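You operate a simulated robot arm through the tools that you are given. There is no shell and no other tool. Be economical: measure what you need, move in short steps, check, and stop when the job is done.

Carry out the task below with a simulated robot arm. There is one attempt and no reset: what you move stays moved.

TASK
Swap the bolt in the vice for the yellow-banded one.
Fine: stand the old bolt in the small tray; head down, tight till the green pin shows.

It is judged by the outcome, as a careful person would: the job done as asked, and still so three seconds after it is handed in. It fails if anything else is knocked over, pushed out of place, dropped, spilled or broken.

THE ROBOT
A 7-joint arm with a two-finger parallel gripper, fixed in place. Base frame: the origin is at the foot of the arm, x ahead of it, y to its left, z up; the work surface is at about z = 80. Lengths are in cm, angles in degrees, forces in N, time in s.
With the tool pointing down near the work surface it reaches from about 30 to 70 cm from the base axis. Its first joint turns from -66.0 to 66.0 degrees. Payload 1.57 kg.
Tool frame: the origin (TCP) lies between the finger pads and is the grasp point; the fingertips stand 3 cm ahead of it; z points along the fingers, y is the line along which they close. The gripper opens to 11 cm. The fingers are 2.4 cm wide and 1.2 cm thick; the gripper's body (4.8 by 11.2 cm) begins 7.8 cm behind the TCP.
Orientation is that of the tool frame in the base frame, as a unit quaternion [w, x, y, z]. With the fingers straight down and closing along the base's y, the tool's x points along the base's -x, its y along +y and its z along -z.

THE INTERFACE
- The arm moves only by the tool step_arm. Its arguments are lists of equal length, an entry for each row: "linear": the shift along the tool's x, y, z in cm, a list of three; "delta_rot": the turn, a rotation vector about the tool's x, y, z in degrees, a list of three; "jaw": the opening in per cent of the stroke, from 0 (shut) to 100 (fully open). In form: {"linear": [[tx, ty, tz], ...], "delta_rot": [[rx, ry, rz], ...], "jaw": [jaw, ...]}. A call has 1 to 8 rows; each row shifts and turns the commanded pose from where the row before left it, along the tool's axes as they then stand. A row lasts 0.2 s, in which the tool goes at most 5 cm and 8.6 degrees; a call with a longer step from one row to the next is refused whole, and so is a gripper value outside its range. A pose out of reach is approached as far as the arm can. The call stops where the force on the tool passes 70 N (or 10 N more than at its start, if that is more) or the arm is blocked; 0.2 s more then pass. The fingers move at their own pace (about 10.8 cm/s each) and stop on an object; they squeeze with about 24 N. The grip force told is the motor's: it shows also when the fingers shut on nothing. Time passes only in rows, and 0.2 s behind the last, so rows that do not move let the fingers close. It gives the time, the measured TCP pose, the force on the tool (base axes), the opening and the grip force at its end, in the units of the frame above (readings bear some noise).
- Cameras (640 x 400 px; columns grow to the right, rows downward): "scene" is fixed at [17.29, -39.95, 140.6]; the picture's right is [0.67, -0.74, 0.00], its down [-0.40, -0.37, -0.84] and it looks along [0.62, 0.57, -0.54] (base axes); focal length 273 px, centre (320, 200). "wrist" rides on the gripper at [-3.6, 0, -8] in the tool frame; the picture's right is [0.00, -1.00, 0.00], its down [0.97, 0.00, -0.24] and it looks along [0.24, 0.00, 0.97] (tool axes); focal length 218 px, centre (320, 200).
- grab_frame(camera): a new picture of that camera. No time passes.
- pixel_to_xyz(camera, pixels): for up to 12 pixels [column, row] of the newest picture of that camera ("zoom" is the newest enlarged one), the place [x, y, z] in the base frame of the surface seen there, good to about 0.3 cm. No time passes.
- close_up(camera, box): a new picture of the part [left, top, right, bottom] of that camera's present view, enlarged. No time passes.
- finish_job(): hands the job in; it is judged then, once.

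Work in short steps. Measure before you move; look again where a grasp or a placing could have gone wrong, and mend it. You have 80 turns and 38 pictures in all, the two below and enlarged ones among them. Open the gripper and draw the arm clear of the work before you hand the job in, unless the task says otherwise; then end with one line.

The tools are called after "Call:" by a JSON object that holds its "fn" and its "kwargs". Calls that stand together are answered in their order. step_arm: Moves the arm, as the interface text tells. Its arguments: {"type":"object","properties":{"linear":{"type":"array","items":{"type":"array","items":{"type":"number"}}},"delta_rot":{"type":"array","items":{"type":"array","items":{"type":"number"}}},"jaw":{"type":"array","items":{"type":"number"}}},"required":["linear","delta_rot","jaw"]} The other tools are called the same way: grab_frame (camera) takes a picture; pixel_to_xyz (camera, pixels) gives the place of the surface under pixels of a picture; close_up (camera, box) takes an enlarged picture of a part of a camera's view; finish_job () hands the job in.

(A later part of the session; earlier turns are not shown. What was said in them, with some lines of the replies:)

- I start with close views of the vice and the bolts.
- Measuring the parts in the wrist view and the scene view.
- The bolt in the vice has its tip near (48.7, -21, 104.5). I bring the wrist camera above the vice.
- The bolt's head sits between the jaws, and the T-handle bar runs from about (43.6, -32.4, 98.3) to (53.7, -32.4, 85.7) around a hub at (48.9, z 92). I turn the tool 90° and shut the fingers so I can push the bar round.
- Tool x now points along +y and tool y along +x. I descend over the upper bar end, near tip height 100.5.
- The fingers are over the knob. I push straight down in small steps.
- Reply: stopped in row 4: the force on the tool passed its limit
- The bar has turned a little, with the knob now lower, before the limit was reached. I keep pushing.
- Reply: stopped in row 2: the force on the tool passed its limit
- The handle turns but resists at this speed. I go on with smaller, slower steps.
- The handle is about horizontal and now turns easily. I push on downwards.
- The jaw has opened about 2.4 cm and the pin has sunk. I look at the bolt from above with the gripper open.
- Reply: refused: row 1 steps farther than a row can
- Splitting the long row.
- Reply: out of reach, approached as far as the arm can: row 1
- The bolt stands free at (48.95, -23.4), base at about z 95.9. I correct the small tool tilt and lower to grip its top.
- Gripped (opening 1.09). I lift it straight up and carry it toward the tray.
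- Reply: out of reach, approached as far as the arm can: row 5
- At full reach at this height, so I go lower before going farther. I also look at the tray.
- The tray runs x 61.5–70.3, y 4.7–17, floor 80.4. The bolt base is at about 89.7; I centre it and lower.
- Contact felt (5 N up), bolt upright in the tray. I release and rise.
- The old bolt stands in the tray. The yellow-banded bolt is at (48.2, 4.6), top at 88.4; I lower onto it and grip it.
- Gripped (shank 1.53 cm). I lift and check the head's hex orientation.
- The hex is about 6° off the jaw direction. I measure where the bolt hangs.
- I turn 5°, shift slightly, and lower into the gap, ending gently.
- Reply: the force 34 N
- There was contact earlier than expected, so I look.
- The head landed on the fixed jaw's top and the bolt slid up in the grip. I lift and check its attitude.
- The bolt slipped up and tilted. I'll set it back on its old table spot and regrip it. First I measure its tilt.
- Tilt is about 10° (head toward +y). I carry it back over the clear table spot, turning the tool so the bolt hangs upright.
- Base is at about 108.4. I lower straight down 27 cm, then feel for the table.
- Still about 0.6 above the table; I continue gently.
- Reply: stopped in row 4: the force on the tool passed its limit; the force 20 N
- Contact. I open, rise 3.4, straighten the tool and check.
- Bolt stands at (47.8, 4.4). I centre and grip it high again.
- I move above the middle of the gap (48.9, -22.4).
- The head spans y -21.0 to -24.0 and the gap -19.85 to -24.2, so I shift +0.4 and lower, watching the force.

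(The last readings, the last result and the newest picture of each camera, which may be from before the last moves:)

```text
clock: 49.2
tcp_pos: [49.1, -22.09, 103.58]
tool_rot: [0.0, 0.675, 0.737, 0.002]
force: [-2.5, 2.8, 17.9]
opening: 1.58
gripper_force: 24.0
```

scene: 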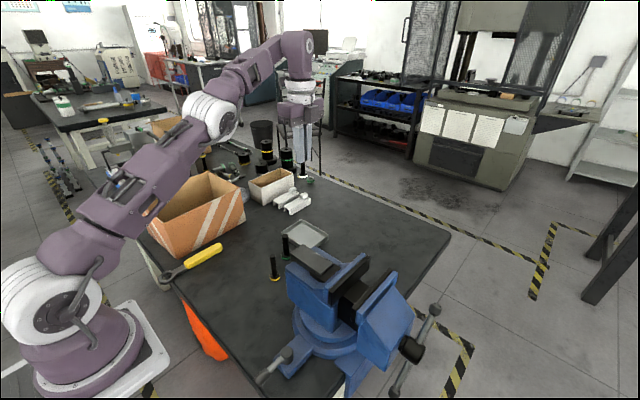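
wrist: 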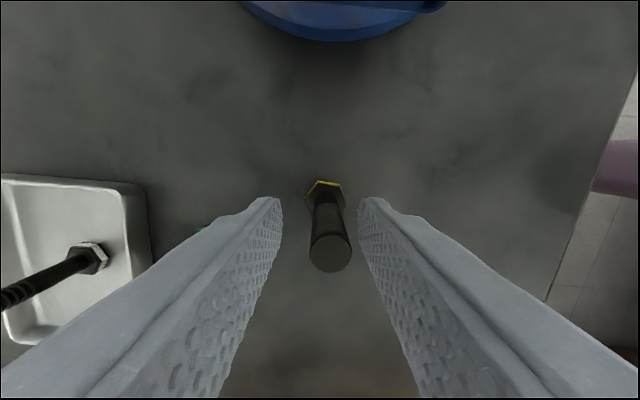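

Seated (18 N). I release, rise, shut the fingers and go to above the raised handle end at (54.2, -34.9, 98.6).

Call:
{"fn": "step_arm", "kwargs": {"linear": [[0, 0, 0], [0, 0, 0], [0, 0, -1], [0, 0, -3.5], [0, 0, -3.5], [0, 0, 0]], "delta_rot": [[0, 0, 0], [0, 0, 0], [0, 0, 0], [0, 0, 0], [0, 0, 0], [0, 0, 5]], "jaw": [30, 35, 35, 35, 35, 35]}}

Call:
{"fn": "grab_frame", "kwargs": {"camera": "wrist"}}

```text
clock: 50.6
tcp_pos: [49.11, -22.02, 111.59]
tool_rot: [-0.001, 0.707, 0.707, 0.001]
force: [-0.3, 0.7, 0.0]
opening: 3.83
gripper_force: 0.0
```

```text
6 pictures are left
```

wrist: 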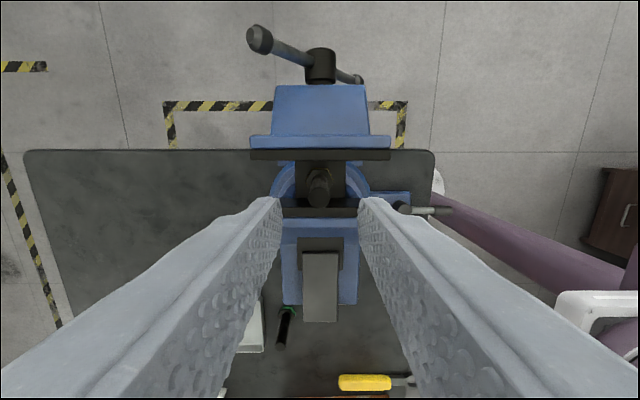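

Call:
{"fn": "pixel_to_xyz", "kwargs": {"camera": "wrist", "pixels": [[319, 200], [319, 188], [311, 172], [332, 172], [258, 39], [285, 53], [321, 65], [358, 80], [320, 153], [320, 212]]}}

```text
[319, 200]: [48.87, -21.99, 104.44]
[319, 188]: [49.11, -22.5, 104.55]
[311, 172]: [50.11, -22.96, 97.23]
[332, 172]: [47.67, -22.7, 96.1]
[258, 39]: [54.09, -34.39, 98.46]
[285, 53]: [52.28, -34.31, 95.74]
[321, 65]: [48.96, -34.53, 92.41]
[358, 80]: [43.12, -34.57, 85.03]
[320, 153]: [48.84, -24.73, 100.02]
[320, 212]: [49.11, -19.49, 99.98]
```

The bolt stands upright at (48.95, -22.25). I move over the handle end.

Call:
{"fn": "step_arm", "kwargs": {"linear": [[-4.5, 1.5, 0], [-4.5, 1.5, 0], [-3.6, 1.4, 0], [0, 0, 4.5], [0, 0, 3.5], [0, 0, 0]], "delta_rot": [[0, 0, 0], [0, 0, 0], [0, 0, 0], [0, 0, 0], [0, 0, 0], [0, 0, 0]], "jaw": [0, 0, 0, 0, 0, 0]}}

Call:
{"fn": "step_arm", "kwargs": {"linear": [[0, 0, 0.8], [0, 0, 0.5], [0, -0.1, 0.5], [0, -0.1, 0.5], [0, 0, 0.5], [0, 0, 0.5], [0, 0, 0.5], [0, 0, 0.5]], "delta_rot": [[0, 0, 0], [0, 0, 0], [0, 0, 0], [0, 0, 0], [0, 0, 0], [0, 0, 0], [0, 0, 0], [0, 0, 0]], "jaw": [0, 0, 0, 0, 0, 0, 0, 0]}}

```text
clock: 52.0
tcp_pos: [52.65, -32.94, 103.5]
tool_rot: [0.0, 0.707, 0.707, 0.0]
force: [0.9, 1.0, 0.3]
opening: 0.0
gripper_force: 21.6
out of reach, approached as far as the arm can: row 3
```

```text
clock: 53.8
tcp_pos: [52.61, -32.8, 99.2]
tool_rot: [-0.001, 0.707, 0.707, 0.002]
force: [-1.3, 1.4, 0.6]
opening: 0.0
gripper_force: 21.9
```

The arm stopped short in y (-32.9), so the fingers passed beside the bar without touching it. I rise and then move outward.

Call:
{"fn": "step_arm", "kwargs": {"linear": [[0, 0, -2], [0, 0, -2], [-0.9, 0, 0], [-0.9, 0, 0], [0, 0.5, 0], [0, 0, 0]], "delta_rot": [[0, 0, 0], [0, 0, 0], [0, 0, 0], [0, 0, 0], [0, 0, 0], [0, 0, 0]], "jaw": [0, 0, 0, 0, 0, 0]}}

```text
clock: 55.2
tcp_pos: [52.97, -34.64, 103.04]
tool_rot: [-0.001, 0.707, 0.707, 0.0]
force: [-0.3, -0.8, -0.6]
opening: 0.01
gripper_force: 21.7
```

Now at (53, -34.6) with the tip at 100. I push down.

Call:
{"fn": "step_arm", "kwargs": {"linear": [[0, 0, 0.6], [0, 0, 0.4], [0, 0, 0.4], [0, 0, 0.4], [0, 0, 0.4], [0, 0, 0.4], [0, 0, 0.4], [0, 0, 0]], "delta_rot": [[0, 0, 0], [0, 0, 0], [0, 0, 0], [0, 0, 0], [0, 0, 0], [0, 0, 0], [0, 0, 0], [0, 0, 0]], "jaw": [0, 0, 0, 0, 0, 0, 0, 0]}}

```text
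clock: 57.0
tcp_pos: [52.94, -34.78, 100.12]
tool_rot: [-0.001, 0.707, 0.708, 0.001]
force: [-0.1, 0.3, -0.1]
opening: 0.0
gripper_force: 21.6
```

Call:
{"fn": "step_arm", "kwargs": {"linear": [[0, 0, 0.5], [0.05, 0, 0.5], [0.1, 0, 0.5], [0.1, 0.05, 0.5], [0.1, 0.05, 0.5], [0.1, 0.05, 0.5], [0, 0, 0]], "delta_rot": [[0, 0, 0], [0, 0, 0], [0, 0, 0], [0, 0, 0], [0, 0, 0], [0, 0, 0], [0, 0, 0]], "jaw": [0, 0, 0, 0, 0, 0, 0]}}

Call:
{"fn": "close_up", "kwargs": {"camera": "scene", "box": [320, 240, 470, 350]}}

```text
clock: 58.6
tcp_pos: [52.99, -34.04, 97.17]
tool_rot: [0.0, 0.707, 0.707, 0.0]
force: [0.8, -1.1, 6.3]
opening: 0.0
gripper_force: 21.4
```

```text
3.64 times, centred on (395, 295) of scene
```

zoom: 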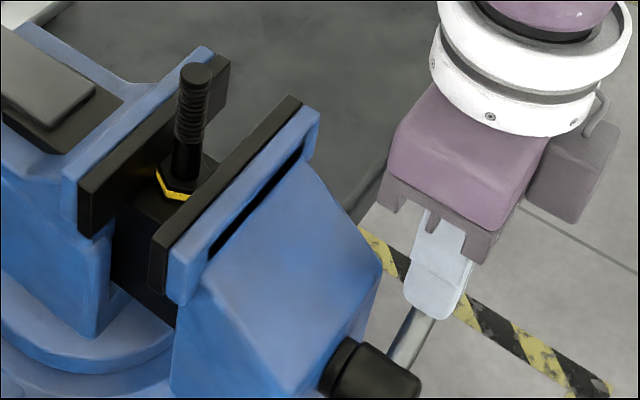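

The bar is following. I go on, with y tracking the moving jaw.

Call:
{"fn": "step_arm", "kwargs": {"linear": [[0.13, 0.05, 0.5], [0.13, 0.05, 0.5], [0.13, 0.05, 0.5], [0.13, 0.05, 0.5], [0.13, 0.05, 0.5], [0.13, 0.1, 0.4], [0, 0, 0]], "delta_rot": [[0, 0, 0], [0, 0, 0], [0, 0, 0], [0, 0, 0], [0, 0, 0], [0, 0, 0], [0, 0, 0]], "jaw": [0, 0, 0, 0, 0, 0, 0]}}

```text
clock: 60.2
tcp_pos: [53.44, -33.42, 94.11]
tool_rot: [-0.001, 0.706, 0.708, 0.0]
force: [-0.4, 3.3, 4.8]
opening: 0.0
gripper_force: 21.4
```

Call:
{"fn": "step_arm", "kwargs": {"linear": [[0.06, 0.05, 0.3], [0.06, 0.05, 0.3], [0.06, 0.05, 0.3], [0.06, 0.05, 0.3], [0.06, 0.05, 0.3], [0, 0, 0]], "delta_rot": [[0, 0, 0], [0, 0, 0], [0, 0, 0], [0, 0, 0], [0, 0, 0], [0, 0, 0]], "jaw": [0, 0, 0, 0, 0, 0]}}

Call:
{"fn": "close_up", "kwargs": {"camera": "scene", "box": [320, 240, 470, 350]}}

```text
clock: 61.6
tcp_pos: [53.71, -33.26, 92.88]
tool_rot: [0.001, 0.707, 0.707, 0.0]
force: [-5.7, -5.7, 13.3]
opening: 0.02
gripper_force: 21.1
```

```text
3.64 times, centred on (395, 295) of scene
```

zoom: 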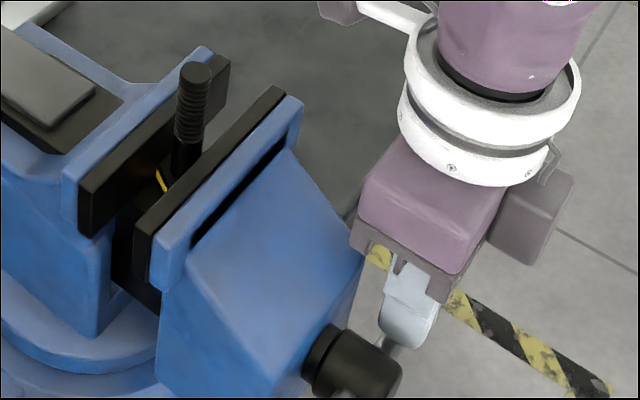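

Call:
{"fn": "pixel_to_xyz", "kwargs": {"camera": "zoom", "pixels": [[260, 110], [210, 165], [160, 180], [195, 72], [120, 155], [360, 360], [400, 345], [430, 330], [340, 385]]}}

```text
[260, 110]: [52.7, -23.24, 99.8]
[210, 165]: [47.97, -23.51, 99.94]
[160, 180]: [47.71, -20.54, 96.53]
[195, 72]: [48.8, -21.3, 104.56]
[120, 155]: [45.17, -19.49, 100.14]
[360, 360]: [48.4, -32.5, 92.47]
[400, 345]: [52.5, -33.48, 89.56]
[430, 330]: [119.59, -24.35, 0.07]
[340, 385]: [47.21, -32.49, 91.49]
```

The bolt is now against the fixed jaw and the jaw has almost closed on it. I push on to tighten, watching the force.

Call:
{"fn": "step_arm", "kwargs": {"linear": [[0.05, 0.1, 0.3], [0.05, 0.1, 0.3], [0.05, 0.1, 0.3], [0.05, 0.1, 0.3], [0, 0, 0]], "delta_rot": [[0, 0, 0], [0, 0, 0], [0, 0, 0], [0, 0, 0], [0, 0, 0]], "jaw": [0, 0, 0, 0, 0]}}

```text
clock: 62.8
tcp_pos: [54.2, -32.98, 91.46]
tool_rot: [0.001, 0.707, 0.708, 0.001]
force: [-1.4, -5.4, 16.1]
opening: 0.0
gripper_force: 21.1
```

Call:
{"fn": "step_arm", "kwargs": {"linear": [[0.05, 0, 0.3], [0.05, 0, 0.3], [0.05, 0, 0.3], [0.05, 0, 0.3], [0, 0, 0]], "delta_rot": [[0, 0, 0], [0, 0, 0], [0, 0, 0], [0, 0, 0], [0, 0, 0]], "jaw": [0, 0, 0, 0, 0]}}

```text
clock: 64.0
tcp_pos: [54.18, -32.8, 90.39]
tool_rot: [0.0, 0.707, 0.707, 0.001]
force: [2.5, -9.0, 20.1]
opening: 0.01
gripper_force: 21.6
```

Call:
{"fn": "close_up", "kwargs": {"camera": "scene", "box": [320, 240, 470, 350]}}

```text
3.64 times, centred on (395, 295) of scene
```

zoom: 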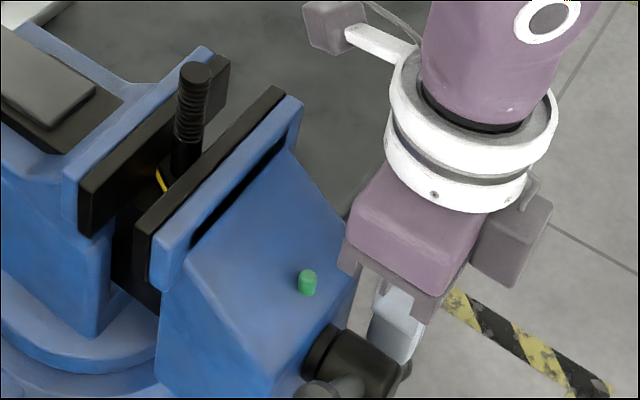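

The green pin is out and the bolt is clamped. I withdraw upward and away.

Call:
{"fn": "step_arm", "kwargs": {"linear": [[0, 0, -2], [0, 0, -4.5], [0, 0, -4.5], [0, 0, -4.5], [0, -4, 0], [0, -4.5, 0], [0, -4.5, -1], [0, 0, 0]], "delta_rot": [[0, 0, 0], [0, 0, 0], [0, 0, 0], [0, 0, 0], [0, 0, 0], [0, 0, 0], [0, 0, 0], [0, 0, 0]], "jaw": [0, 0, 0, 0, 0, 0, 0, 0]}}

Call:
{"fn": "step_arm", "kwargs": {"linear": [[0, -4, -2], [0, 0, -4.5], [0, 0, -4], [0, 0, 0], [0, 0, 0]], "delta_rot": [[0, 0, 0], [0, 0, 0], [0, 0, 0], [0, 0, 0], [0, 0, 0]], "jaw": [50, 50, 50, 50, 50]}}

Call:
{"fn": "close_up", "kwargs": {"camera": "scene", "box": [270, 210, 460, 370]}}

```text
clock: 65.8
tcp_pos: [41.05, -32.92, 106.83]
tool_rot: [0.0, 0.708, 0.707, 0.0]
force: [-0.2, 0.1, -0.3]
opening: 0.02
gripper_force: 20.9
```

```text
clock: 67.0
tcp_pos: [37.3, -32.89, 116.96]
tool_rot: [-0.001, 0.707, 0.707, 0.001]
force: [-1.0, -0.6, -0.1]
opening: 5.51
gripper_force: 0.0
```

```text
2.50 times, centred on (365, 290) of scene
```

zoom: 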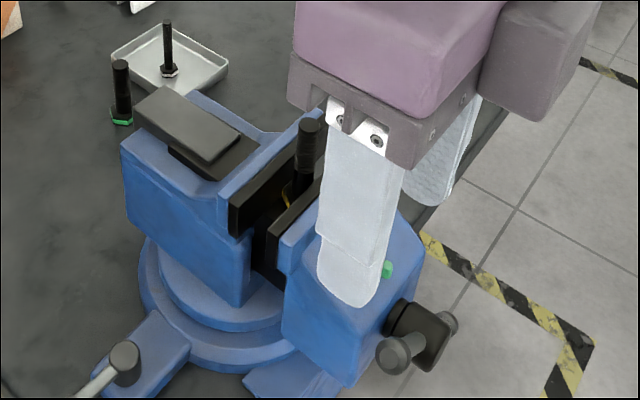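

The pin still shows (387, 269), the yellow-banded bolt is clamped upright, and the old bolt stands in the tray. The gripper is open and clear, so I hand in.

Call:
{"fn": "finish_job", "kwargs": {}}

```text
The job is handed in.
```

The yellow-banded bolt is clamped head down in the vice with the green pin showing, and the old bolt stands head down in the small tray. On the first try the new bolt caught on the fixed jaw and slipped in the gripper, so I set it back on the table and regripped it; nothing was dropped or knocked over.
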